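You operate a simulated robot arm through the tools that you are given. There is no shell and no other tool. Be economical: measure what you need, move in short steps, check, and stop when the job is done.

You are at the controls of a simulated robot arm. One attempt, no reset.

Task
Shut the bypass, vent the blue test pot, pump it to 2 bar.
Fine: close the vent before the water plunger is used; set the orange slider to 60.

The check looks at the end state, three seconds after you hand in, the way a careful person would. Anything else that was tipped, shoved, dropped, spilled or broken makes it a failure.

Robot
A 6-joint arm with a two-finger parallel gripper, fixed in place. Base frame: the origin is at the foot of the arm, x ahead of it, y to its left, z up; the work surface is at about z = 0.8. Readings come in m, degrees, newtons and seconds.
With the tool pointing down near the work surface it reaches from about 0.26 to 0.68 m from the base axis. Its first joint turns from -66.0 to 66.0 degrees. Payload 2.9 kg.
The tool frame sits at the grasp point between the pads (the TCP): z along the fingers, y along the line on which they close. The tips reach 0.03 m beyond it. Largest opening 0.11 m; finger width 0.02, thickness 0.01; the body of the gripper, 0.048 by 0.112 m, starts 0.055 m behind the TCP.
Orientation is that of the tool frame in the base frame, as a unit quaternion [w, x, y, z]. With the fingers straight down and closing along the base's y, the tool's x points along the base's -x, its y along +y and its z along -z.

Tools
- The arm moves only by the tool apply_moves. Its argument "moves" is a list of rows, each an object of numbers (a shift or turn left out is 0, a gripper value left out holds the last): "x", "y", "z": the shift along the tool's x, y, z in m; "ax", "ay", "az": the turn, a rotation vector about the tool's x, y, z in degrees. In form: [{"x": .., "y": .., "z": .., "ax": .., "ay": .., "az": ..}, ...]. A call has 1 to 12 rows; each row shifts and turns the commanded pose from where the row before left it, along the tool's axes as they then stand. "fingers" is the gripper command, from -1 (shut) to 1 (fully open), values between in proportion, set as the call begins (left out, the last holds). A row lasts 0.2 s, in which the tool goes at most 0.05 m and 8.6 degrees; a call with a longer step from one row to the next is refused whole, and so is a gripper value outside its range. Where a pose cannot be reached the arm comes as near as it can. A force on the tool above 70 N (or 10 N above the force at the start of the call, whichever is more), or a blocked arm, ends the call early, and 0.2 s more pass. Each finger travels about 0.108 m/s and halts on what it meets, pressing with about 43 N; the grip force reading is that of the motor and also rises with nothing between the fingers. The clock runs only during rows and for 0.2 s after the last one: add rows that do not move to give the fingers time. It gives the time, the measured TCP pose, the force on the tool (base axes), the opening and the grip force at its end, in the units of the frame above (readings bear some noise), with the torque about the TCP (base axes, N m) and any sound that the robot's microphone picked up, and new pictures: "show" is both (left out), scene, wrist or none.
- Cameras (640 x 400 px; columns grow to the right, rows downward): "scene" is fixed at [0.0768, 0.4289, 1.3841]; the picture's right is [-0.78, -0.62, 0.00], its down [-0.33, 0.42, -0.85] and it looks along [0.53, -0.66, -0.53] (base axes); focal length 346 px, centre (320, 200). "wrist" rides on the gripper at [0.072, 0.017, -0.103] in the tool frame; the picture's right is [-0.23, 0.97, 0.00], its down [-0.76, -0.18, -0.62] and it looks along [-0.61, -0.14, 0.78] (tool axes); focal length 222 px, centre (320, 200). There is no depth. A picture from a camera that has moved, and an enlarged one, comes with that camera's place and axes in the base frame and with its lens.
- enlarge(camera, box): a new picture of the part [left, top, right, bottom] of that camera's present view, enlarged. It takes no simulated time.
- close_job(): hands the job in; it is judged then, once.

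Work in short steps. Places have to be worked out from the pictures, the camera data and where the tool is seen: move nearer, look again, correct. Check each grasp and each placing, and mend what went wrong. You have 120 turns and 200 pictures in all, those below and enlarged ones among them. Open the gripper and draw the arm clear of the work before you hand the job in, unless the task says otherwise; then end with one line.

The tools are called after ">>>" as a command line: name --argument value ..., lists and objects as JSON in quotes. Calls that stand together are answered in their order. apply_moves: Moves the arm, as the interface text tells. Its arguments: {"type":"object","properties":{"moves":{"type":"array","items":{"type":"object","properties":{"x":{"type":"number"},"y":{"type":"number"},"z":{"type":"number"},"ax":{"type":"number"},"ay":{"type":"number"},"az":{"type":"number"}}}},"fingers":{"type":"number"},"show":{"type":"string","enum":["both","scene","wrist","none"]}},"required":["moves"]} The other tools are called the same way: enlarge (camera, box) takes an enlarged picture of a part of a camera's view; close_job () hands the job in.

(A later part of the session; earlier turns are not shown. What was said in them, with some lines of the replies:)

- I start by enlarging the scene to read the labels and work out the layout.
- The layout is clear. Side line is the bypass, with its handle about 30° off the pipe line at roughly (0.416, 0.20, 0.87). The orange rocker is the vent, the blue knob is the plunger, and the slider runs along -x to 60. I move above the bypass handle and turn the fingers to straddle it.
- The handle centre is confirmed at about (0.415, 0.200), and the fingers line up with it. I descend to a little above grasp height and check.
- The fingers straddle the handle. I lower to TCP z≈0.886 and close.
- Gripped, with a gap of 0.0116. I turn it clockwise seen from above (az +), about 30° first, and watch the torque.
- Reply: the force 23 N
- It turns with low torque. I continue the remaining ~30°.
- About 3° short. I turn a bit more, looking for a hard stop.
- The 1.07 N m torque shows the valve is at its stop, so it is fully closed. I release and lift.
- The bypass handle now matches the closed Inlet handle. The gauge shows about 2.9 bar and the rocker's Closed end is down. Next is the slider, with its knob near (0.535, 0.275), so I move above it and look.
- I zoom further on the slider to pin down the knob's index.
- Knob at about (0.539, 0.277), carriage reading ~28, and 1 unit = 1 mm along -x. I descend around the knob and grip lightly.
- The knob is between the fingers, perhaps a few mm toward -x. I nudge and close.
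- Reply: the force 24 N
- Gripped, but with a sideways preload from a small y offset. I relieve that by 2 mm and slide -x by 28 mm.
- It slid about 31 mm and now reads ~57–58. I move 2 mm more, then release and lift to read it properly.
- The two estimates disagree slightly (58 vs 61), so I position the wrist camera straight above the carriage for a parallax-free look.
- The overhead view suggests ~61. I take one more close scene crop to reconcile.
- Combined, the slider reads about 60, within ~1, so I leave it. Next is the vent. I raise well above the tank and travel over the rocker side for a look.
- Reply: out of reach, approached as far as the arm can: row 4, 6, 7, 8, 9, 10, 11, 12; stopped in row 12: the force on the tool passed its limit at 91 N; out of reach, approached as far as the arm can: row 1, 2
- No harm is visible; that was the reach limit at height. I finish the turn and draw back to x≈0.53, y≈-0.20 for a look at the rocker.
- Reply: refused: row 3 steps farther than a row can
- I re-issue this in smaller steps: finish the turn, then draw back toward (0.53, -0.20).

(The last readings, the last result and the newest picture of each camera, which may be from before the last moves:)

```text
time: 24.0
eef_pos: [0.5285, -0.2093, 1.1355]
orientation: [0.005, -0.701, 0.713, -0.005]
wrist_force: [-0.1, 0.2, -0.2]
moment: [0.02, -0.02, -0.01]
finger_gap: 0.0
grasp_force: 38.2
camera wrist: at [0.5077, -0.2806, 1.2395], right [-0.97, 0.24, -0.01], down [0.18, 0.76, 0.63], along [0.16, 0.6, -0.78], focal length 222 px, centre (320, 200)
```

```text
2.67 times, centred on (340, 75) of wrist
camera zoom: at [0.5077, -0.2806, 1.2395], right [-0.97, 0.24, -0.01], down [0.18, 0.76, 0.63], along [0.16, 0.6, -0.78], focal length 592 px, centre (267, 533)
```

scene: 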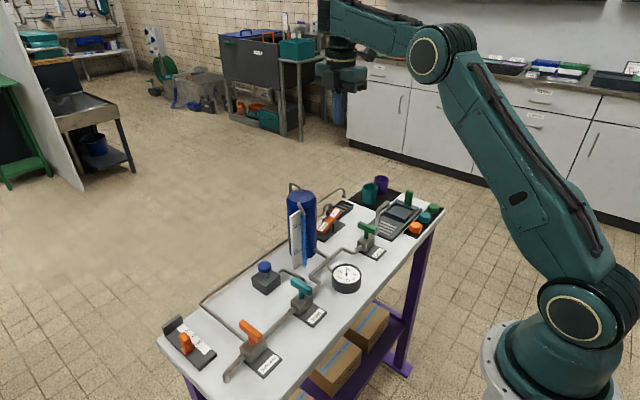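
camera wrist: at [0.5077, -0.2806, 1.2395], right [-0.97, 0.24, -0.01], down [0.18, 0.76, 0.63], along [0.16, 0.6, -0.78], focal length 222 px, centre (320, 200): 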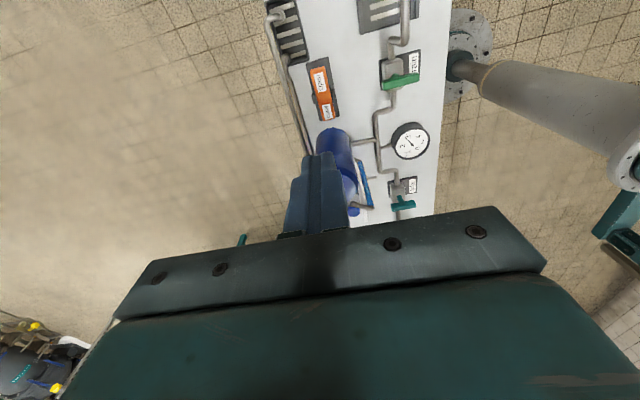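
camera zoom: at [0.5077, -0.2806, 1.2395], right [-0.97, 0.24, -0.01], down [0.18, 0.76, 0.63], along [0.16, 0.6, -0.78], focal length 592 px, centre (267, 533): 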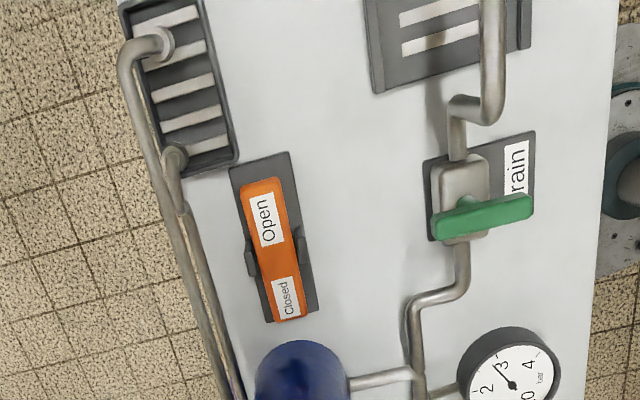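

Triangulating puts the rocker's Open end at about (0.533, -0.23, 0.855) and its Closed end at about (0.534, -0.143, 0.82). I descend with closed fingers over the Open half.

>>> apply_moves --moves '[{"x": 0.008, "y": -0.004, "z": 0.043}, {"z": 0.043}, {"z": 0.043}, {"z": 0.043}, {"z": 0.035}, {}]'

>>> enlarge --camera "scene" --box '[280, 160, 390, 250]'

>>> enlarge --camera "wrist" --box '[240, 60, 400, 240]'

```text
time: 25.4
eef_pos: [0.5353, -0.2255, 0.9839]
orientation: [0.006, -0.701, 0.713, -0.005]
wrist_force: [-0.2, -0.1, -0.5]
moment: [0.01, 0.0, 0.0]
finger_gap: 0.0
grasp_force: 38.0
out of reach, approached as far as the arm can: row 1, 2, 3
camera wrist: at [0.5151, -0.2985, 1.0886], right [-0.97, 0.24, -0.01], down [0.18, 0.76, 0.63], along [0.16, 0.61, -0.78], focal length 222 px, centre (320, 200)
```

scene: 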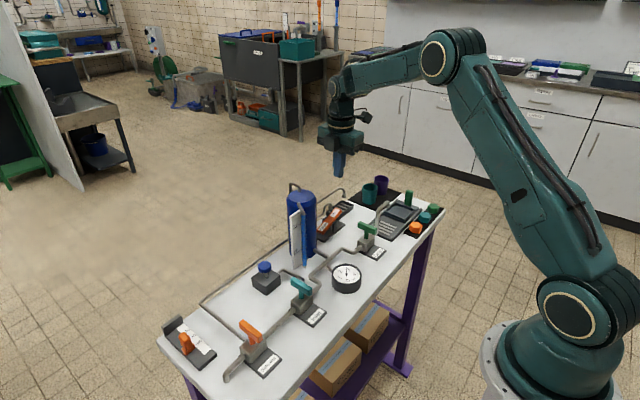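
wrist: 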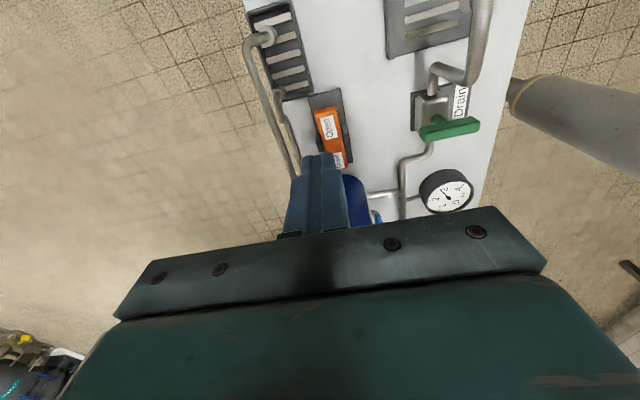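

```text
4.44 times, centred on (335, 205) of scene
camera zoom: at [0.0768, 0.429, 1.3841], right [-0.78, -0.62, 0.0], down [-0.33, 0.42, -0.85], along [0.53, -0.66, -0.53], focal length 1537 px, centre (253, 178)
```

zoom: 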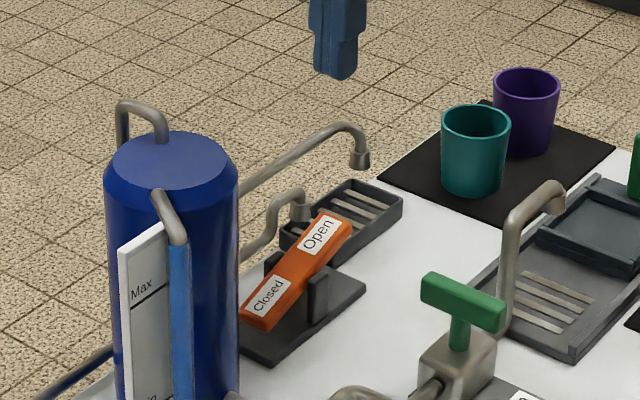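

```text
2.22 times, centred on (320, 150) of wrist
camera zoom: at [0.5151, -0.2985, 1.0886], right [-0.97, 0.24, -0.01], down [0.18, 0.76, 0.63], along [0.16, 0.61, -0.78], focal length 494 px, centre (320, 311)
```

zoom: 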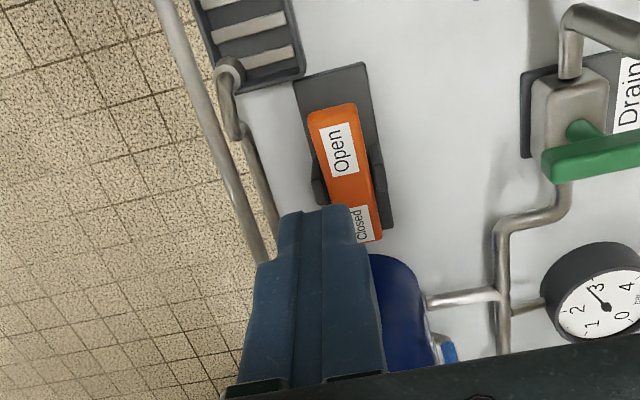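

Finger tip is at about (0.535, -0.226, 0.954). Press point should be (0.530, -0.217), so I correct and descend to just above it.

>>> apply_moves --moves '[{"x": -0.008, "y": 0.005, "z": 0.03}, {"z": 0.03}, {"z": 0.025}, {}]'

>>> enlarge --camera "scene" --box '[280, 160, 390, 250]'

>>> enlarge --camera "wrist" --box '[240, 60, 400, 240]'

```text
time: 26.4
eef_pos: [0.5346, -0.2175, 0.9008]
orientation: [0.006, -0.701, 0.714, -0.003]
wrist_force: [1.2, -0.2, -0.7]
moment: [-0.01, 0.01, 0.03]
finger_gap: 0.0001
grasp_force: 37.6
camera wrist: at [0.5129, -0.291, 1.0048], right [-0.97, 0.24, -0.01], down [0.18, 0.76, 0.63], along [0.16, 0.6, -0.78], focal length 222 px, centre (320, 200)
```

scene: 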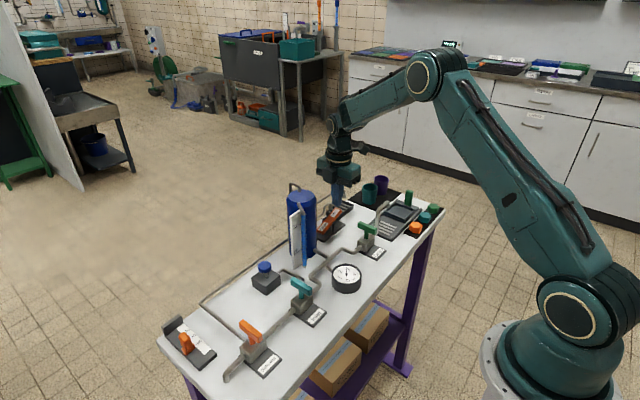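
wrist: 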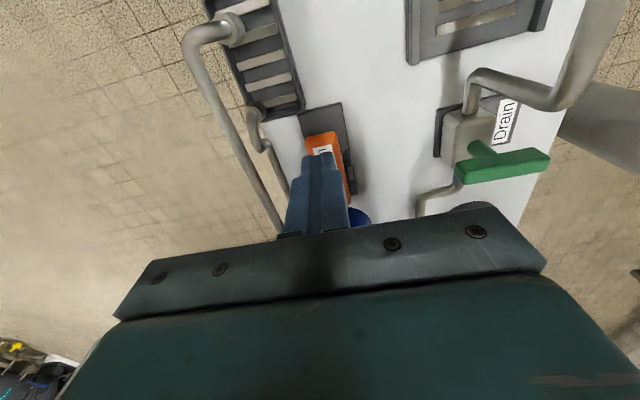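

```text
4.44 times, centred on (335, 205) of scene
camera zoom: at [0.0768, 0.4289, 1.3841], right [-0.78, -0.62, 0.0], down [-0.33, 0.42, -0.85], along [0.53, -0.66, -0.53], focal length 1537 px, centre (253, 178)
```

zoom: 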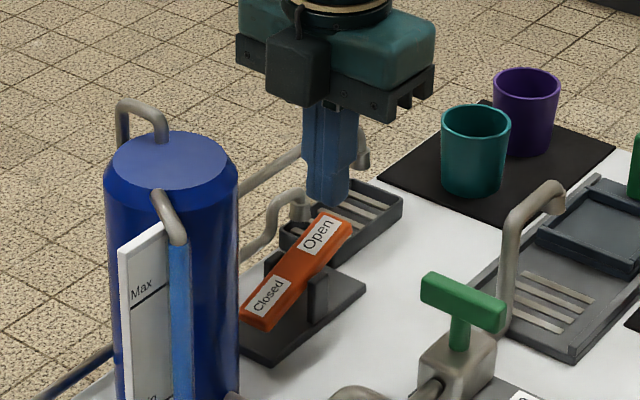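

```text
2.22 times, centred on (320, 150) of wrist
camera zoom: at [0.5129, -0.291, 1.0048], right [-0.97, 0.24, -0.01], down [0.18, 0.76, 0.63], along [0.16, 0.6, -0.78], focal length 494 px, centre (320, 311)
```

zoom: 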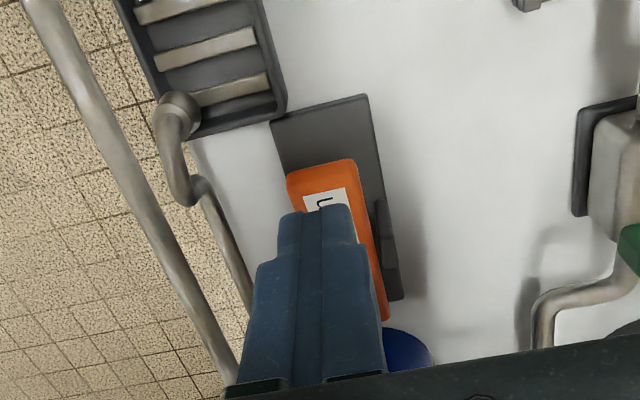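

Well aligned over the Open half. I shift 4 mm toward -x and press down in small steps.

>>> apply_moves --moves '[{"y": 0.004, "z": 0.005}, {"z": 0.008}, {"z": 0.008}, {"z": 0.008}]'

>>> enlarge --camera "scene" --box '[280, 180, 400, 300]'

```text
time: 27.4
eef_pos: [0.5318, -0.2197, 0.8734]
orientation: [0.005, -0.701, 0.714, -0.004]
wrist_force: [-0.4, -1.2, 0.2]
moment: [-0.04, 0.0, 0.0]
finger_gap: 0.0
grasp_force: 37.6
camera wrist: at [0.5103, -0.292, 0.9775], right [-0.97, 0.24, -0.01], down [0.18, 0.76, 0.63], along [0.16, 0.6, -0.78], focal length 222 px, centre (320, 200)
```

scene: 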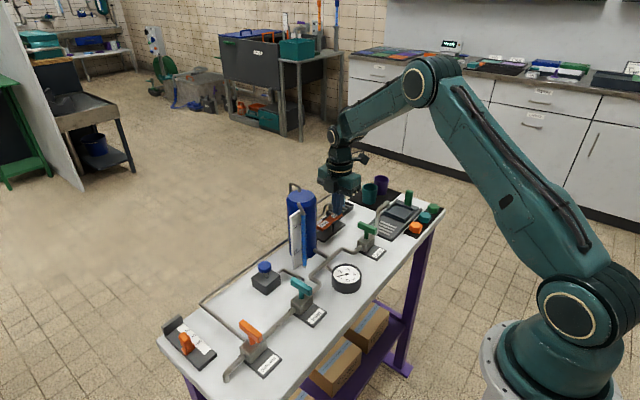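
wrist: 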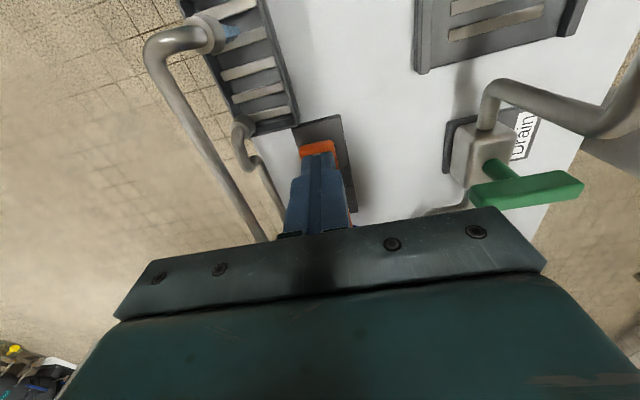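

```text
3.33 times, centred on (340, 240) of scene
camera zoom: at [0.0768, 0.4289, 1.3841], right [-0.78, -0.62, 0.0], down [-0.33, 0.42, -0.85], along [0.53, -0.66, -0.53], focal length 1152 px, centre (253, 67)
```

zoom: 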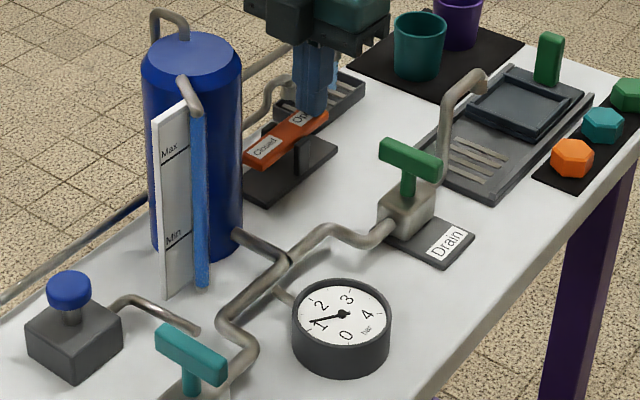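

It is already venting: the gauge is at ~1 and water is leaving the spout into the tray. I press the rest of the way and hold.

>>> apply_moves --moves '[{"z": 0.007}, {"z": 0.006}, {"z": 0.005}, {}, {}]' --show "wrist"

>>> enlarge --camera "scene" --box '[280, 180, 400, 300]'

```text
time: 28.6
eef_pos: [0.534, -0.2211, 0.8629]
orientation: [0.007, -0.701, 0.713, -0.011]
wrist_force: [-19.6, -7.2, 59.6]
moment: [0.39, 0.65, 0.18]
finger_gap: 0.0004
grasp_force: 37.2
camera wrist: at [0.512, -0.2936, 0.9673], right [-0.97, 0.25, -0.03], down [0.18, 0.76, 0.62], along [0.17, 0.6, -0.78], focal length 222 px, centre (320, 200)
```

wrist: 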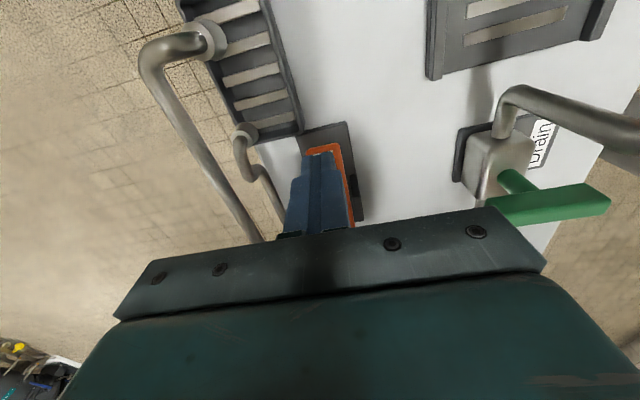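

```text
3.33 times, centred on (340, 240) of scene
camera zoom: at [0.0753, 0.4292, 1.3841], right [-0.78, -0.62, 0.0], down [-0.33, 0.42, -0.85], along [0.53, -0.66, -0.53], focal length 1152 px, centre (253, 67)
```

zoom: 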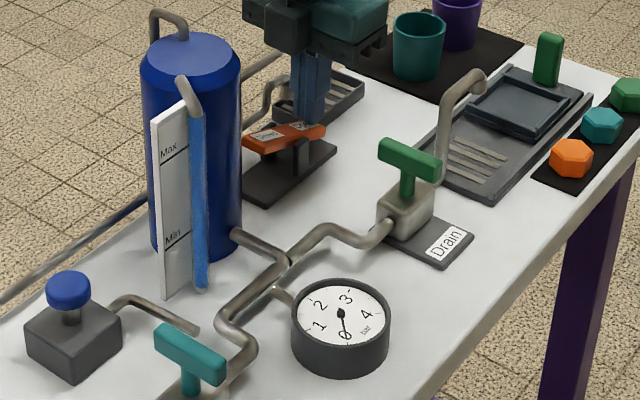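

Pressure is 0 and the rocker is fully at Open. I lift, move over the Closed end at y≈-0.158, and check clearance to the tank.

>>> apply_moves --moves '[{"z": -0.03}, {"z": -0.03}, {"z": -0.02}, {"x": -0.03}, {"x": -0.03}, {}]'

>>> enlarge --camera "scene" --box '[280, 160, 390, 250]'

>>> enlarge --camera "wrist" --box '[240, 60, 400, 240]'

```text
time: 30.0
eef_pos: [0.5322, -0.1599, 0.9369]
orientation: [0.005, -0.7, 0.714, -0.004]
wrist_force: [-0.9, -0.1, -0.4]
moment: [0.01, 0.0, -0.02]
finger_gap: 0.0001
grasp_force: 37.3
camera wrist: at [0.5116, -0.2321, 1.0403], right [-0.97, 0.24, -0.01], down [0.18, 0.76, 0.63], along [0.16, 0.6, -0.78], focal length 222 px, centre (320, 200)
```

scene: 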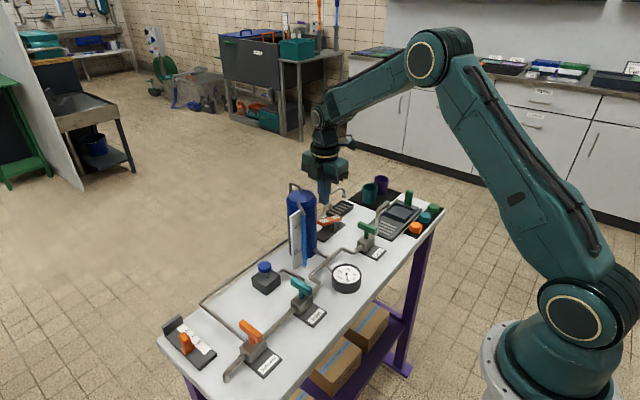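
wrist: 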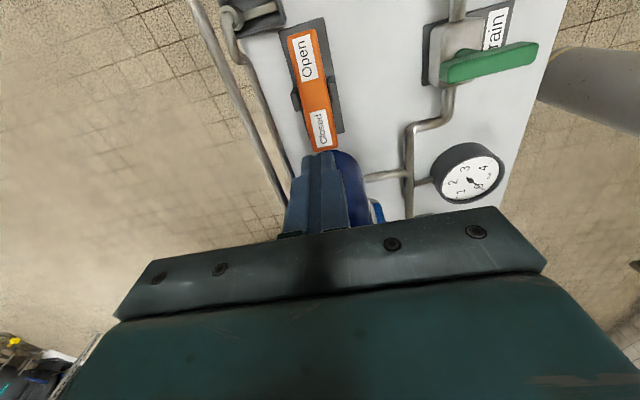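

```text
4.44 times, centred on (335, 205) of scene
camera zoom: at [0.0768, 0.429, 1.3841], right [-0.78, -0.62, 0.0], down [-0.33, 0.42, -0.85], along [0.53, -0.66, -0.53], focal length 1537 px, centre (253, 178)
```

zoom: 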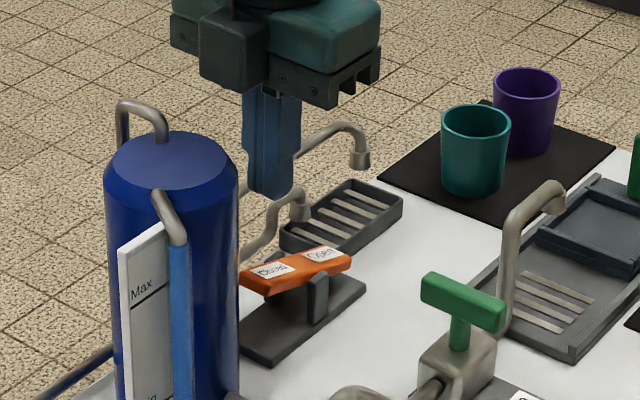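

```text
2.22 times, centred on (320, 150) of wrist
camera zoom: at [0.5116, -0.2321, 1.0403], right [-0.97, 0.24, -0.01], down [0.18, 0.76, 0.63], along [0.16, 0.6, -0.78], focal length 494 px, centre (320, 311)
```

zoom: 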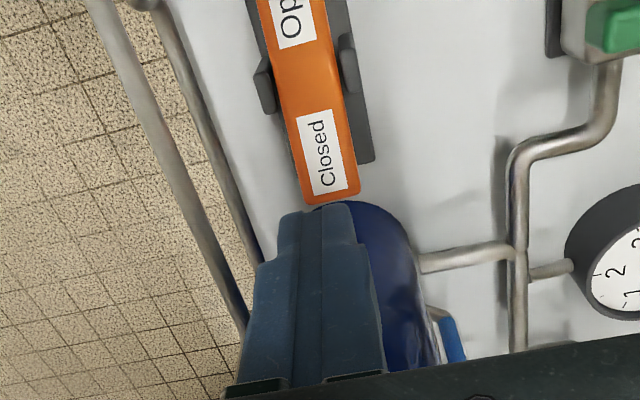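

The rocker stays Open and the gauge is at 0. The finger is over the Closed end, so I press down stepwise.

>>> apply_moves --moves '[{"z": 0.02}, {"z": 0.02}, {"z": 0.01}, {"z": 0.008}, {"z": 0.006}]'

>>> enlarge --camera "scene" --box '[280, 160, 390, 250]'

```text
time: 31.2
eef_pos: [0.5331, -0.1604, 0.8718]
orientation: [0.005, -0.7, 0.714, -0.006]
wrist_force: [0.2, -11.5, 8.4]
moment: [0.91, 0.05, -0.1]
finger_gap: 0.0003
grasp_force: 37.4
camera wrist: at [0.5119, -0.2334, 0.9763], right [-0.97, 0.25, -0.02], down [0.18, 0.76, 0.63], along [0.17, 0.6, -0.78], focal length 222 px, centre (320, 200)
```

scene: 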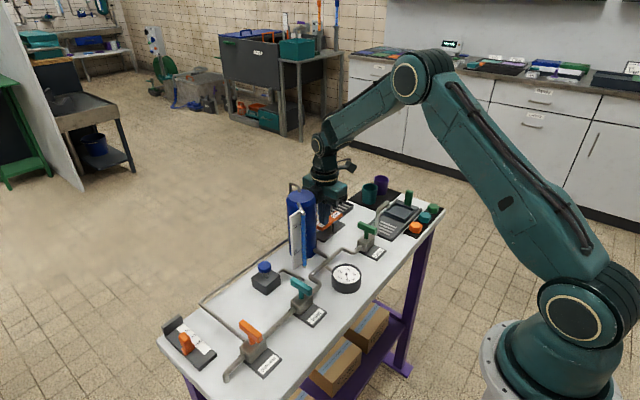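
wrist: 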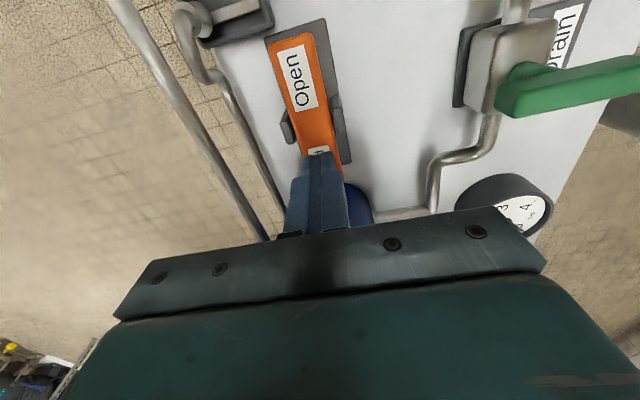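

```text
4.44 times, centred on (335, 205) of scene
camera zoom: at [0.0767, 0.4287, 1.3842], right [-0.78, -0.62, 0.0], down [-0.33, 0.42, -0.85], along [0.53, -0.66, -0.53], focal length 1537 px, centre (253, 178)
```

zoom: 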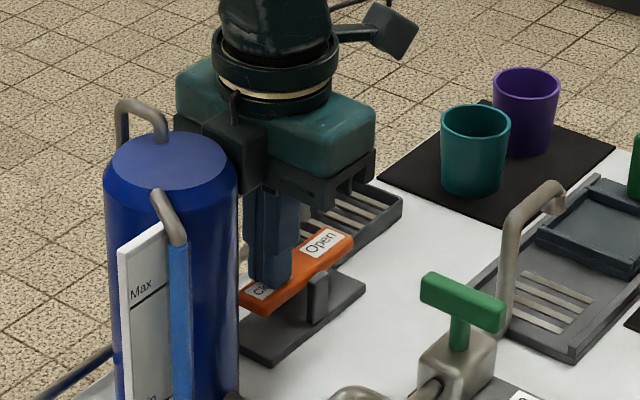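

The side-force and moment suggest the box on the back of the gripper touches the tank. I back off -y at once, rise, and tilt the tool so its body leans away from the tank.

>>> apply_moves --moves '[{"x": 0.012}, {"z": -0.03}, {"z": -0.03}, {"ay": -5}, {"ay": -5}, {"ay": -5}, {}]'

>>> enlarge --camera "scene" --box '[280, 160, 390, 250]'

>>> enlarge --camera "wrist" --box '[240, 60, 400, 240]'

```text
time: 32.8
eef_pos: [0.5305, -0.172, 0.9322]
orientation: [0.098, -0.695, 0.707, 0.087]
wrist_force: [-0.1, -0.5, -0.7]
moment: [-0.02, 0.03, 0.05]
finger_gap: 0.0002
grasp_force: 37.9
camera wrist: at [0.5098, -0.2693, 1.014], right [-0.97, 0.24, 0.05], down [0.18, 0.57, 0.8], along [0.16, 0.79, -0.59], focal length 222 px, centre (320, 200)
```

scene: 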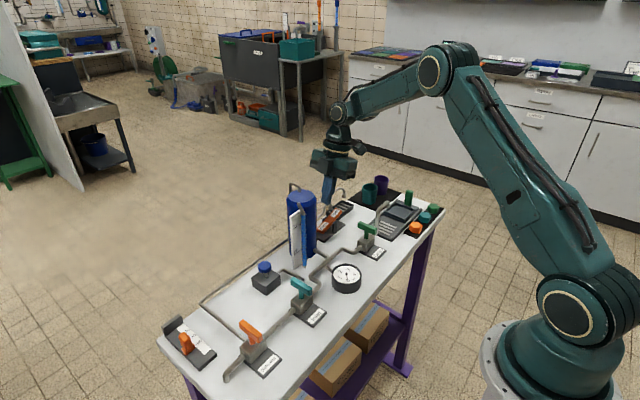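
wrist: 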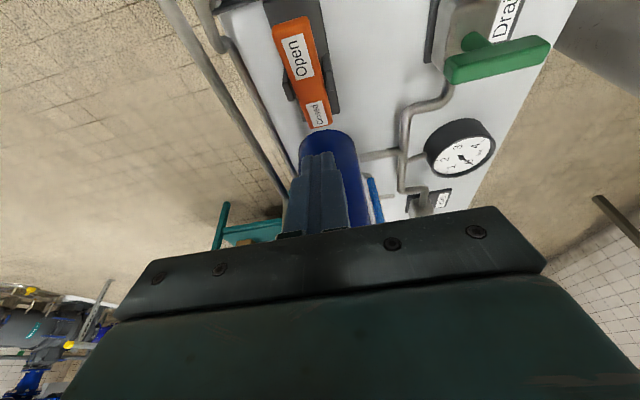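

```text
4.44 times, centred on (335, 205) of scene
camera zoom: at [0.0768, 0.4289, 1.3841], right [-0.78, -0.62, 0.0], down [-0.33, 0.42, -0.85], along [0.53, -0.66, -0.53], focal length 1537 px, centre (253, 178)
```

zoom: 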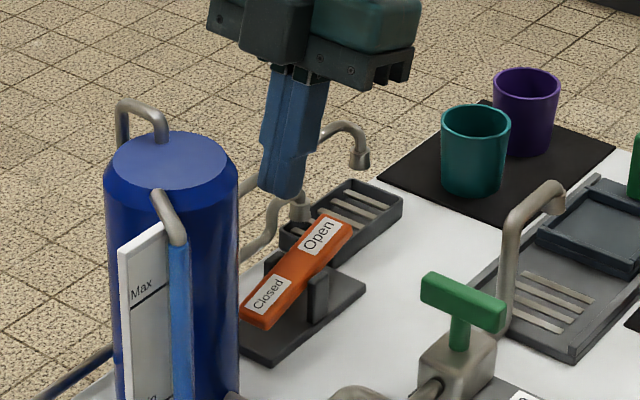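

```text
2.22 times, centred on (320, 150) of wrist
camera zoom: at [0.5098, -0.2693, 1.014], right [-0.97, 0.24, 0.05], down [0.18, 0.57, 0.8], along [0.16, 0.79, -0.59], focal length 494 px, centre (320, 311)
```

zoom: 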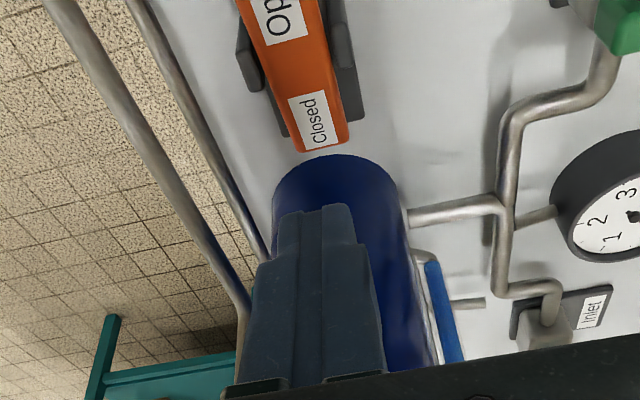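

The rocker has returned to its fully Closed position, the tank is unmoved and pressure is 0. I untilt, rise, pull back in -x and turn the wrist back.

>>> apply_moves --moves '[{"ay": 5}, {"ay": 5}, {"ay": 5}, {"z": -0.045}, {"z": -0.045}, {"z": -0.045}, {"y": 0.04}, {"y": 0.04}, {}]' --show "none"

>>> apply_moves --moves '[{"az": 8.2}, {"az": 8.2}, {"az": 8.2}, {"az": 8.2}, {"az": 8.2}, {"az": 8.2}, {"az": 8.2}, {"az": 8.2}, {"az": 8.2}, {"az": 8.2}, {"az": 7}]'

>>> enlarge --camera "scene" --box '[250, 170, 400, 300]'

```text
time: 34.8
eef_pos: [0.4524, -0.1712, 1.0634]
orientation: [0.005, -0.701, 0.713, -0.005]
wrist_force: [0.4, -0.5, 0.1]
moment: [0.0, 0.0, -0.01]
finger_gap: 0.0
grasp_force: 37.6
```

```text
time: 37.2
eef_pos: [0.4502, -0.1703, 1.0642]
orientation: [0.008, 0.001, 1.0, 0.0]
wrist_force: [0.7, 0.4, -0.1]
moment: [0.03, -0.01, -0.01]
finger_gap: 0.0001
grasp_force: 37.3
camera wrist: at [0.3747, -0.1528, 1.1685], right [0.23, 0.97, 0.0], down [0.75, -0.18, 0.63], along [0.62, -0.14, -0.77], focal length 222 px, centre (320, 200)
```

scene: 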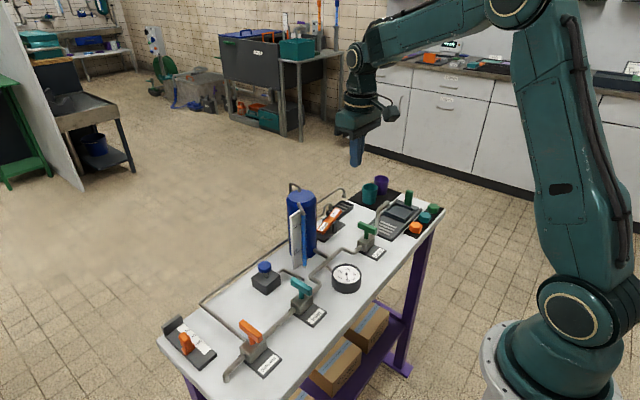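
wrist: 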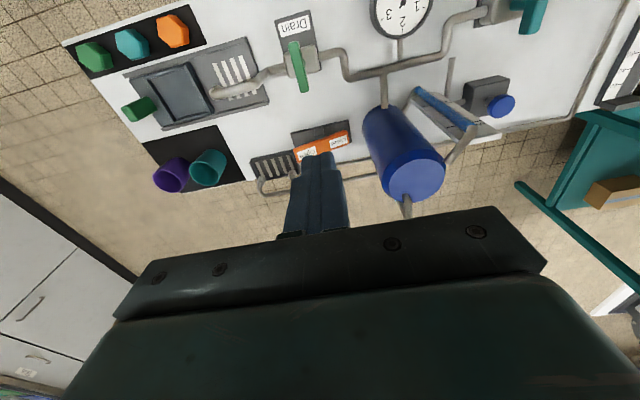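

```text
3.08 times, centred on (325, 235) of scene
camera zoom: at [0.0768, 0.4289, 1.3841], right [-0.78, -0.62, 0.0], down [-0.33, 0.42, -0.85], along [0.53, -0.66, -0.53], focal length 1064 px, centre (305, 92)
```

zoom: 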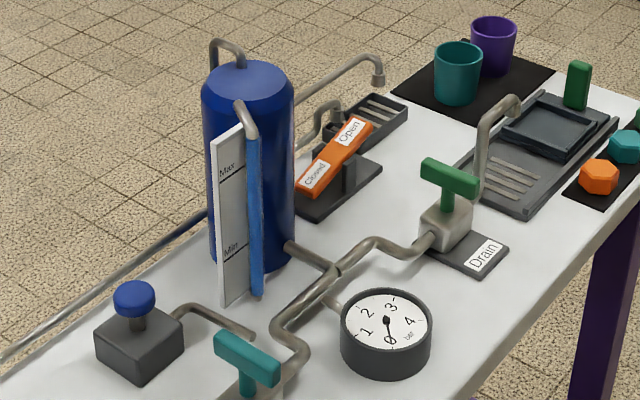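

The gauge reads 0 and the vent is closed. I move over past the tank toward the plunger and tilt so the body leans away from the sight plate.

>>> apply_moves --moves '[{"y": 0.048, "x": 0.005}, {"y": 0.048, "x": 0.005}, {"y": 0.048}, {"y": 0.048}, {"y": 0.048}, {"y": 0.025}, {"ax": 5}, {"ax": 5}, {"ax": 5}, {"ax": 5}, {"x": -0.04}, {"x": -0.04}]' --show "none"

>>> apply_moves --moves '[{"z": 0.0376, "y": 0.0137}, {"z": 0.0282, "y": 0.0103}, {}]'

>>> enlarge --camera "scene" --box '[230, 190, 350, 310]'

```text
time: 39.8
eef_pos: [0.5211, 0.0965, 1.0683]
orientation: [0.007, 0.001, 0.985, -0.173]
wrist_force: [-0.4, 0.1, 0.8]
moment: [0.02, 0.03, 0.03]
finger_gap: 0.0
grasp_force: 37.1
```

```text
time: 40.6
eef_pos: [0.5224, 0.0951, 0.9972]
orientation: [0.008, 0.001, 0.985, -0.174]
wrist_force: [-1.4, 0.4, -0.2]
moment: [0.0, 0.0, 0.01]
finger_gap: 0.0002
grasp_force: 37.5
camera wrist: at [0.4476, 0.1454, 1.088], right [0.23, 0.92, -0.33], down [0.75, 0.05, 0.66], along [0.62, -0.4, -0.68], focal length 222 px, centre (320, 200)
```

scene: 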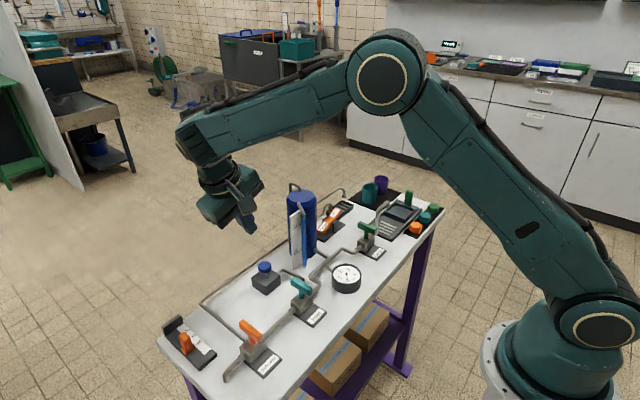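
wrist: 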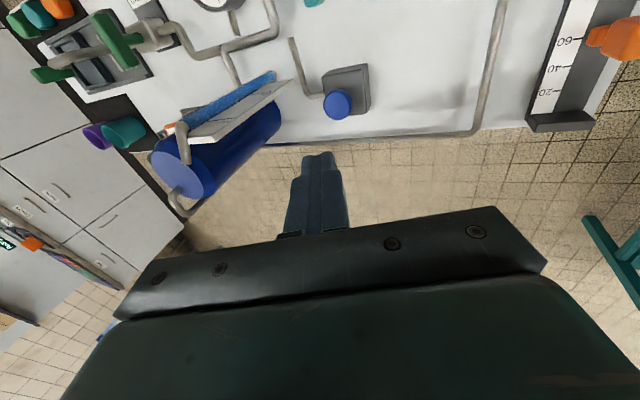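

```text
3.33 times, centred on (290, 250) of scene
camera zoom: at [0.0768, 0.4289, 1.3841], right [-0.78, -0.62, 0.0], down [-0.33, 0.42, -0.85], along [0.53, -0.66, -0.53], focal length 1152 px, centre (420, 33)
```

zoom: 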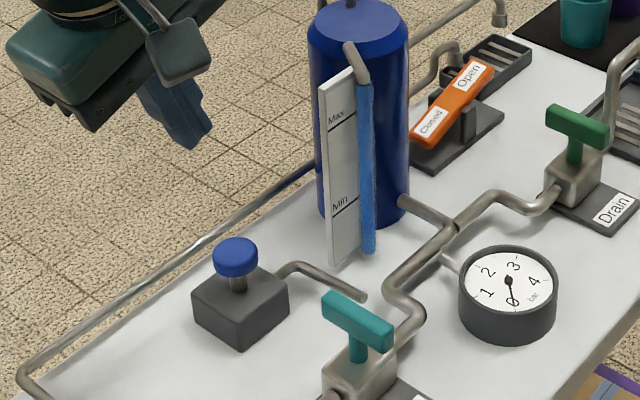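

Knob top is at about (0.516, 0.069, 0.87). I approach to just above it with the tilted fingertip.

>>> apply_moves --moves '[{"x": 0.002, "y": 0.0028, "z": 0.0281}, {"x": 0.002, "y": 0.0028, "z": 0.0281}, {"x": 0.002, "y": 0.0028, "z": 0.0281}, {}]'

>>> enlarge --camera "scene" --box '[230, 190, 350, 310]'

>>> enlarge --camera "wrist" --box '[240, 60, 400, 240]'

```text
time: 41.6
eef_pos: [0.5154, 0.0739, 0.9127]
orientation: [0.007, 0.001, 0.985, -0.174]
wrist_force: [0.8, 0.1, -0.2]
moment: [0.03, -0.05, 0.0]
finger_gap: 0.0
grasp_force: 37.5
camera wrist: at [0.4411, 0.1239, 1.0047], right [0.23, 0.92, -0.33], down [0.75, 0.05, 0.66], along [0.62, -0.4, -0.68], focal length 222 px, centre (320, 200)
```

scene: 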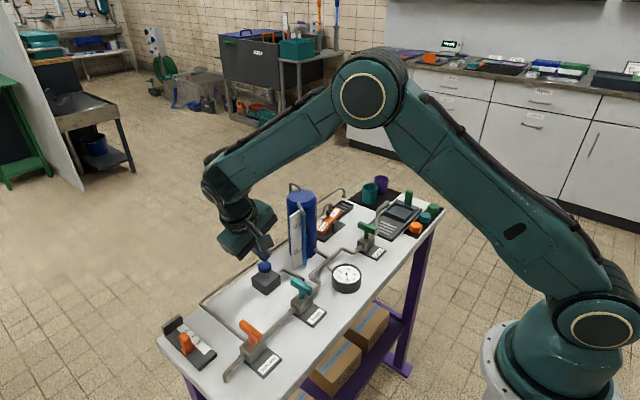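
wrist: 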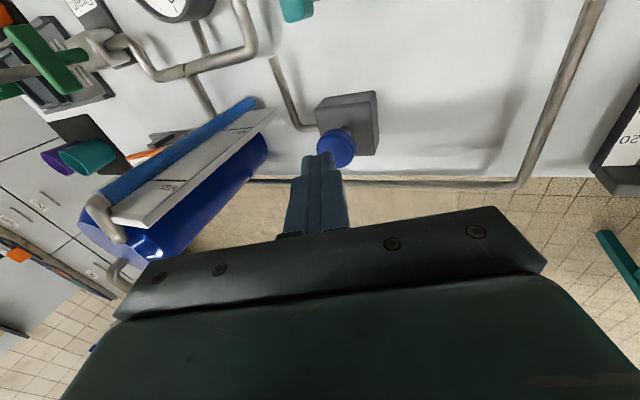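

```text
3.33 times, centred on (290, 250) of scene
camera zoom: at [0.0768, 0.4289, 1.3841], right [-0.78, -0.62, 0.0], down [-0.33, 0.42, -0.85], along [0.53, -0.66, -0.53], focal length 1152 px, centre (420, 33)
```

zoom: 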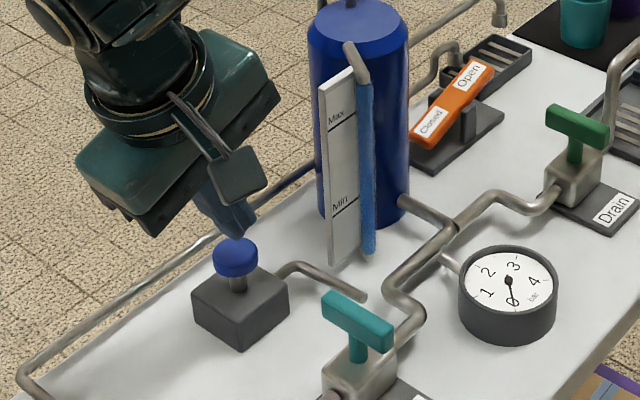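

```text
2.22 times, centred on (320, 150) of wrist
camera zoom: at [0.4411, 0.1239, 1.0047], right [0.23, 0.92, -0.33], down [0.75, 0.05, 0.66], along [0.62, -0.4, -0.68], focal length 494 px, centre (320, 311)
```

zoom: 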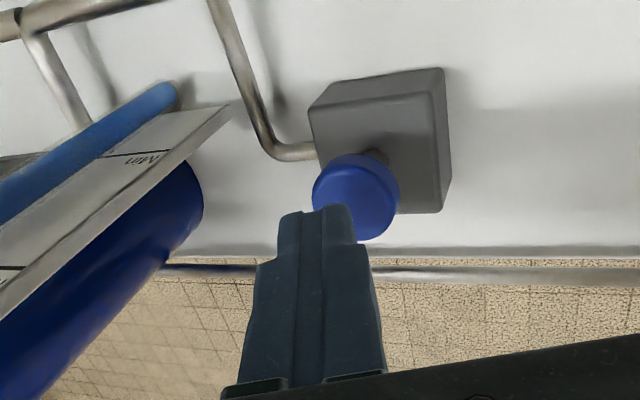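

The tip is ~5 mm off toward the tank, so I shift +y and start pressing gently.

>>> apply_moves --moves '[{"x": 0.002, "y": 0.005}, {"z": 0.0056, "y": 0.002}, {"z": 0.0056, "y": 0.002}, {"z": 0.0047, "y": 0.0017}, {}]' --show "none"

>>> enlarge --camera "scene" --box '[230, 190, 350, 310]'

```text
time: 42.8
eef_pos: [0.5142, 0.0777, 0.8944]
orientation: [0.007, 0.002, 0.985, -0.174]
wrist_force: [-0.5, -0.8, 0.3]
moment: [0.02, -0.01, -0.02]
finger_gap: 0.0002
grasp_force: 37.1
```

```text
3.33 times, centred on (290, 250) of scene
camera zoom: at [0.0768, 0.4289, 1.3841], right [-0.78, -0.62, 0.0], down [-0.33, 0.42, -0.85], along [0.53, -0.66, -0.53], focal length 1152 px, centre (420, 33)
```

zoom: 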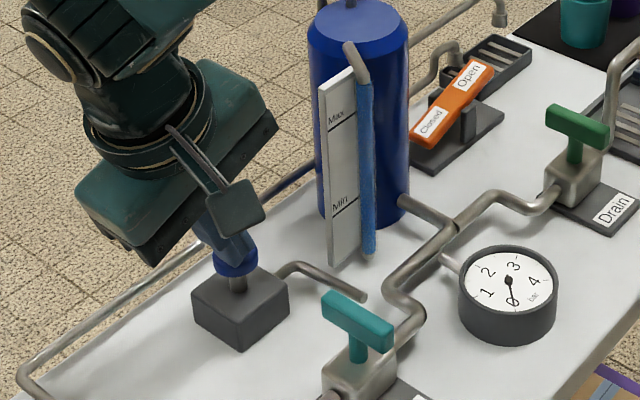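

Near contact but no force yet. I press 12 mm more.

>>> apply_moves --moves '[{"z": 0.0038, "y": 0.0014}, {"z": 0.0038, "y": 0.0014}, {"z": 0.0038, "y": 0.0014}, {}]' --show "none"

>>> enlarge --camera "scene" --box '[230, 190, 350, 310]'

```text
time: 43.8
eef_pos: [0.513, 0.078, 0.884]
orientation: [0.008, 0.001, 0.985, -0.172]
wrist_force: [0.5, 2.4, 3.4]
moment: [0.07, -0.05, -0.01]
finger_gap: 0.0
grasp_force: 38.1
```

```text
3.33 times, centred on (290, 250) of scene
camera zoom: at [0.0768, 0.429, 1.3841], right [-0.78, -0.62, 0.0], down [-0.33, 0.42, -0.85], along [0.53, -0.66, -0.53], focal length 1152 px, centre (420, 33)
```

zoom: 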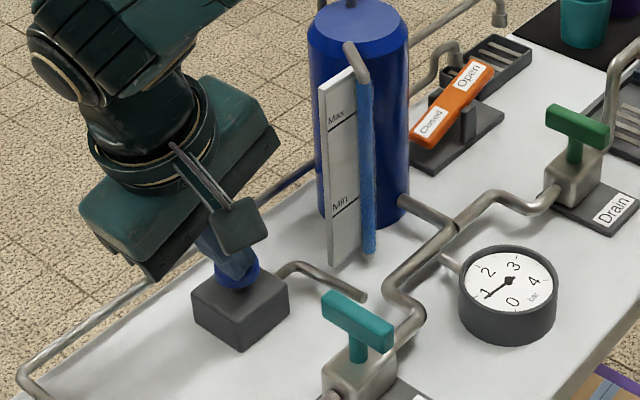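

It works: the gauge is up to ~0.9 bar. I press a few mm more to see whether it scales with stroke.

>>> apply_moves --moves '[{"z": 0.0028, "y": 0.001}, {}]' --show "none"

>>> enlarge --camera "scene" --box '[310, 250, 370, 300]'

```text
time: 44.4
eef_pos: [0.5137, 0.0787, 0.8795]
orientation: [0.006, 0.001, 0.985, -0.173]
wrist_force: [-0.3, 1.3, 5.1]
moment: [0.05, 0.04, 0.02]
finger_gap: 0.0
grasp_force: 38.0
heard: click
```

```text
8.00 times, centred on (340, 275) of scene
camera zoom: at [0.0767, 0.429, 1.3841], right [-0.78, -0.62, 0.0], down [-0.33, 0.42, -0.85], along [0.53, -0.66, -0.53], focal length 2766 px, centre (160, -400)
```

zoom: 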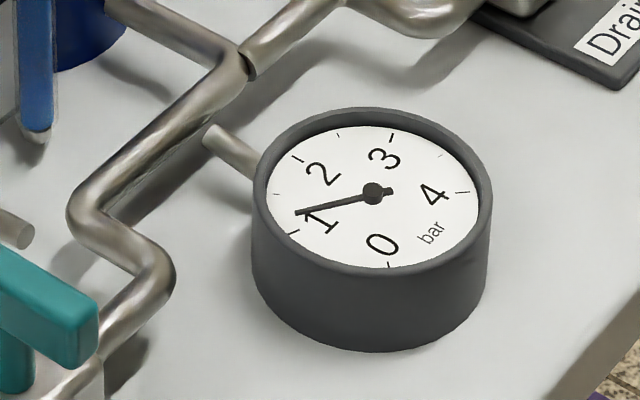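

A click marks full stroke, at about 1.2 bar. I lift to let the knob return and see whether pressure holds.

>>> apply_moves --moves '[{"z": -0.0094, "y": -0.0034}, {"z": -0.0094, "y": -0.0034}, {"z": -0.0094, "y": -0.0034}, {}, {}]' --show "none"

>>> enlarge --camera "scene" --box '[230, 190, 350, 310]'

>>> enlarge --camera "scene" --box '[310, 250, 370, 300]'

```text
time: 45.6
eef_pos: [0.5141, 0.0784, 0.9115]
orientation: [0.006, 0.001, 0.985, -0.174]
wrist_force: [0.2, -0.4, 0.3]
moment: [0.01, 0.01, 0.03]
finger_gap: 0.0
grasp_force: 37.4
```

```text
3.33 times, centred on (290, 250) of scene
camera zoom: at [0.0768, 0.4289, 1.3841], right [-0.78, -0.62, 0.0], down [-0.33, 0.42, -0.85], along [0.53, -0.66, -0.53], focal length 1152 px, centre (420, 33)
```

zoom: 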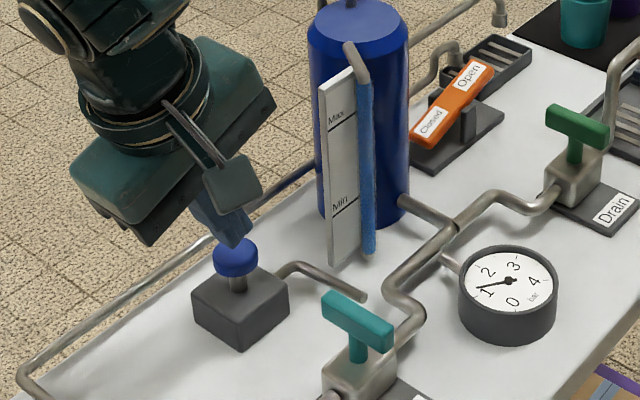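

```text
8.00 times, centred on (340, 275) of scene
camera zoom: at [0.0768, 0.4289, 1.3841], right [-0.78, -0.62, 0.0], down [-0.33, 0.42, -0.85], along [0.53, -0.66, -0.53], focal length 2766 px, centre (160, -400)
```

zoom: 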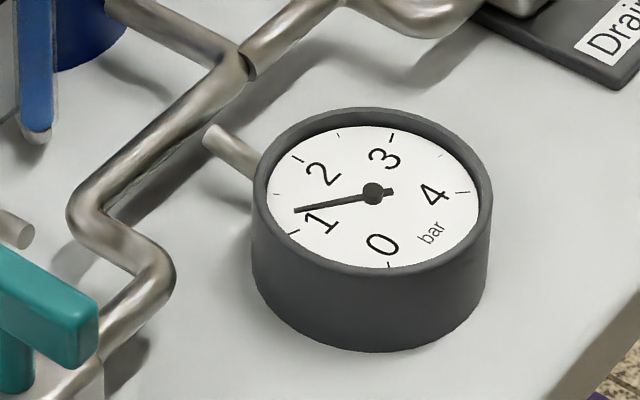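

It holds at ~1.27 bar, with the knob back up. I press again partway, about 55% of the stroke, and read.

>>> apply_moves --moves '[{"z": 0.0075, "y": 0.0027}, {"z": 0.0075, "y": 0.0027}, {"z": 0.0066, "y": 0.0024}, {}]' --show "none"

>>> enlarge --camera "scene" --box '[310, 250, 370, 300]'

```text
time: 46.6
eef_pos: [0.5143, 0.0794, 0.8852]
orientation: [0.007, 0.002, 0.985, -0.173]
wrist_force: [0.6, -1.6, 2.0]
moment: [-0.05, -0.03, -0.04]
finger_gap: 0.0
grasp_force: 37.5
```

```text
8.00 times, centred on (340, 275) of scene
camera zoom: at [0.0768, 0.4289, 1.3841], right [-0.78, -0.62, 0.0], down [-0.33, 0.42, -0.85], along [0.53, -0.66, -0.53], focal length 2766 px, centre (160, -400)
```

zoom: 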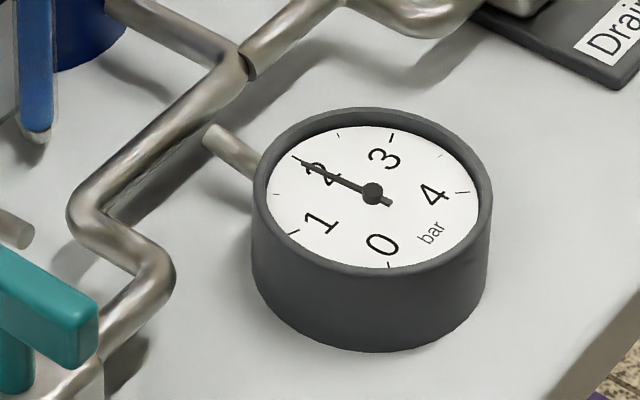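

The needle is right on the 2 bar tick. I lift straight off and read again.

>>> apply_moves --moves '[{"z": -0.0141, "y": -0.0051}, {"z": -0.0376, "y": -0.0137}, {"z": -0.0376, "y": -0.0137}, {"z": -0.0376, "y": -0.0137}, {"z": -0.0376, "y": -0.0137}, {"ax": -5}, {"ax": -5}, {"ax": -5}, {"ax": -5}, {}]'

>>> enlarge --camera "scene" --box '[310, 250, 370, 300]'

>>> enlarge --camera "scene" --box '[150, 180, 450, 390]'

```text
time: 48.8
eef_pos: [0.5127, 0.0779, 1.0624]
orientation: [0.009, 0.0, 1.0, 0.002]
wrist_force: [0.6, -0.1, 0.2]
moment: [-0.02, -0.04, -0.01]
finger_gap: 0.0001
grasp_force: 37.7
camera wrist: at [0.4376, 0.0941, 1.1664], right [0.23, 0.97, 0.01], down [0.75, -0.18, 0.63], along [0.62, -0.14, -0.77], focal length 222 px, centre (320, 200)
```

scene: 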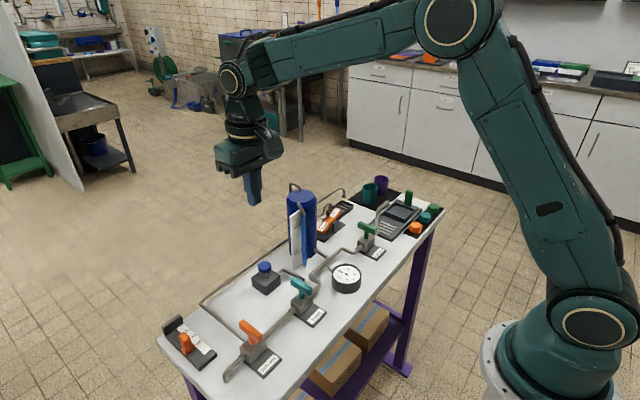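
wrist: 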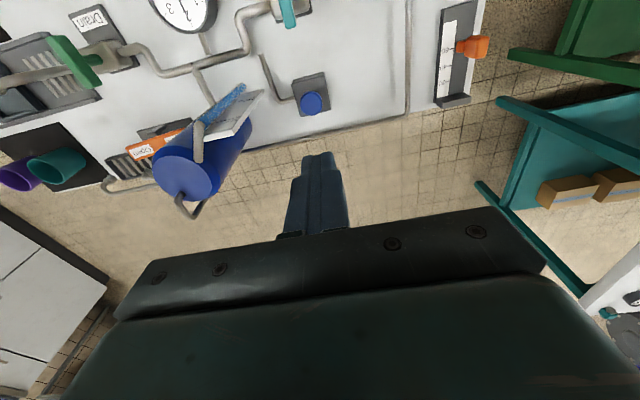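

```text
8.00 times, centred on (340, 275) of scene
camera zoom: at [0.0768, 0.4289, 1.3841], right [-0.78, -0.62, 0.0], down [-0.33, 0.42, -0.85], along [0.53, -0.66, -0.53], focal length 2766 px, centre (160, -400)
```

zoom: 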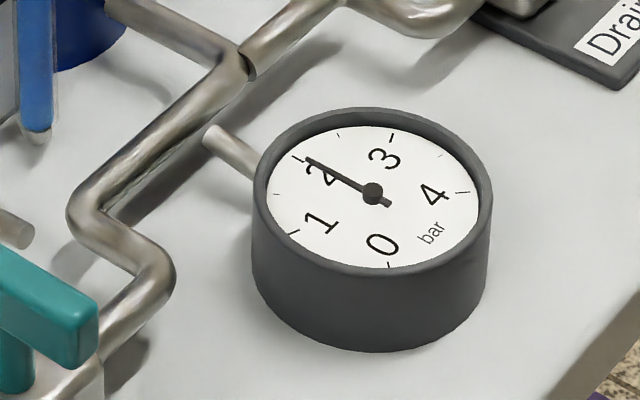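

```text
1.90 times, centred on (300, 285) of scene
camera zoom: at [0.0768, 0.4289, 1.3841], right [-0.78, -0.62, 0.0], down [-0.33, 0.42, -0.85], along [0.53, -0.66, -0.53], focal length 659 px, centre (358, 38)
```

zoom: 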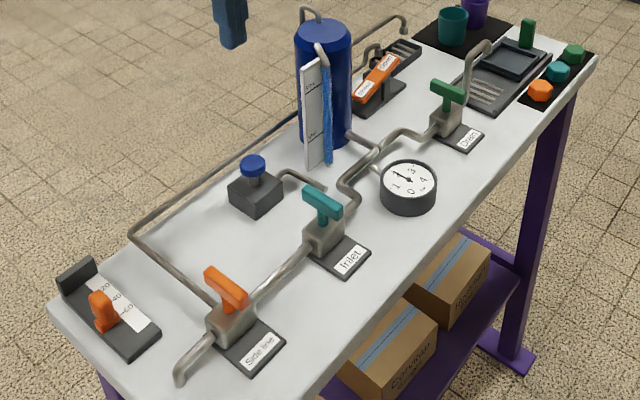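

Everything looks in order. I zoom tightly on the gauge for a final reading, open the gripper and draw the arm back.

>>> apply_moves --moves '[{"z": -0.03, "x": 0.03}, {"x": 0.04, "z": -0.02}, {"x": 0.04, "z": -0.02}, {}, {}]' --fingers 1

>>> enlarge --camera "scene" --box '[330, 260, 365, 290]'

>>> enlarge --camera "wrist" --box '[120, 0, 280, 110]'

```text
time: 50.0
eef_pos: [0.4009, 0.0783, 1.1337]
orientation: [0.007, 0.0, 1.0, 0.0]
wrist_force: [0.5, -0.3, 0.1]
moment: [0.0, -0.01, -0.01]
finger_gap: 0.1098
grasp_force: 0.1
camera wrist: at [0.3255, 0.0957, 1.237], right [0.23, 0.97, 0.0], down [0.75, -0.18, 0.63], along [0.62, -0.14, -0.77], focal length 222 px, centre (320, 200)
```

scene: 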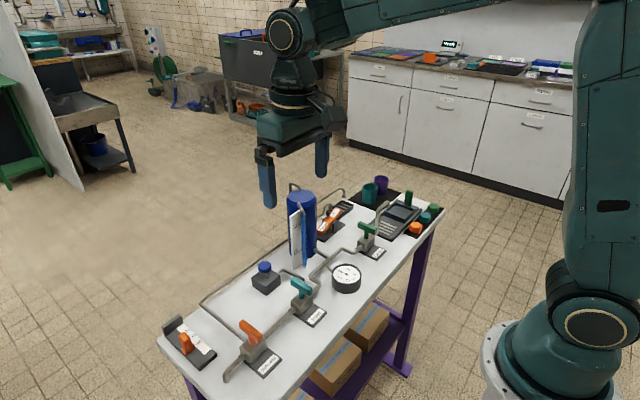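
wrist: 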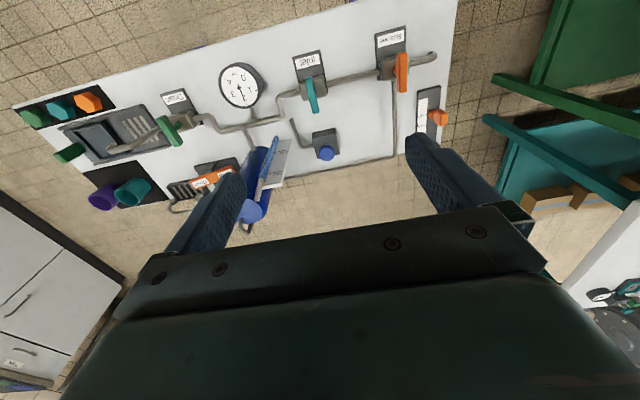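

```text
13.33 times, centred on (348, 275) of scene
camera zoom: at [0.0768, 0.4289, 1.3841], right [-0.78, -0.62, 0.0], down [-0.33, 0.42, -0.85], along [0.53, -0.66, -0.53], focal length 4610 px, centre (-47, -800)
```

zoom: 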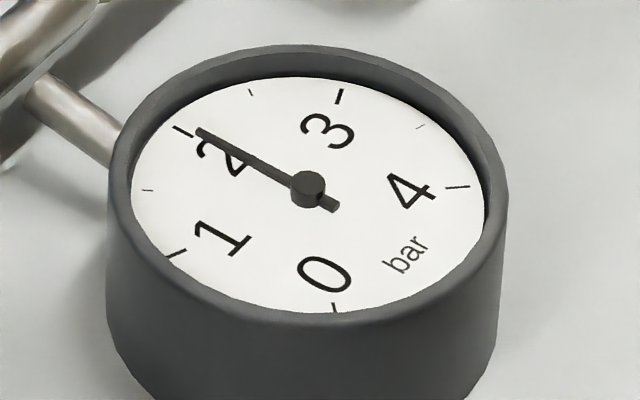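

```text
3.64 times, centred on (200, 55) of wrist
camera zoom: at [0.3255, 0.0957, 1.237], right [0.23, 0.97, 0.0], down [0.75, -0.18, 0.63], along [0.62, -0.14, -0.77], focal length 808 px, centre (756, 727)
```

zoom: 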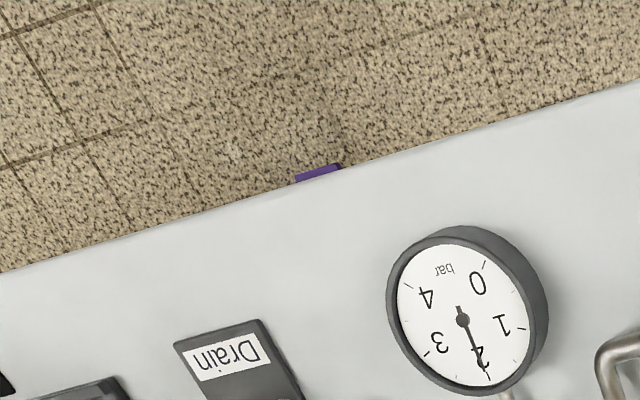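

The gauge is steady on 2 in both views. One last slider check from this different angle.

>>> enlarge --camera "wrist" --box '[400, 75, 460, 140]'

```text
6.15 times, centred on (430, 108) of wrist
camera zoom: at [0.3255, 0.0957, 1.237], right [0.23, 0.97, 0.0], down [0.75, -0.18, 0.63], along [0.62, -0.14, -0.77], focal length 1367 px, centre (-357, 769)
```

zoom: 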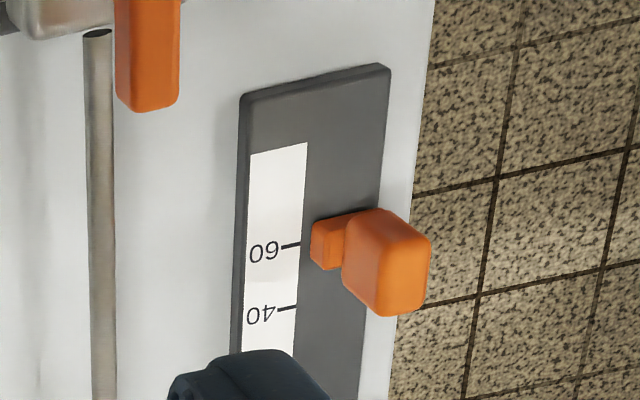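

The carriage is centred on the 60 tick and all the other states are verified, so I hand in.

>>> close_job

```text
The job is handed in.
```

The job is handed in. The bypass (Side line) is shut, the pot was vented to 0, and the vent was closed again before the plunger was used. The pot is pumped to about 2 bar and holding, and the orange slider sits at 60 to within about 1. While I was closing the vent, the gripper lightly touched the blue pot (about 12 N); it did not move.
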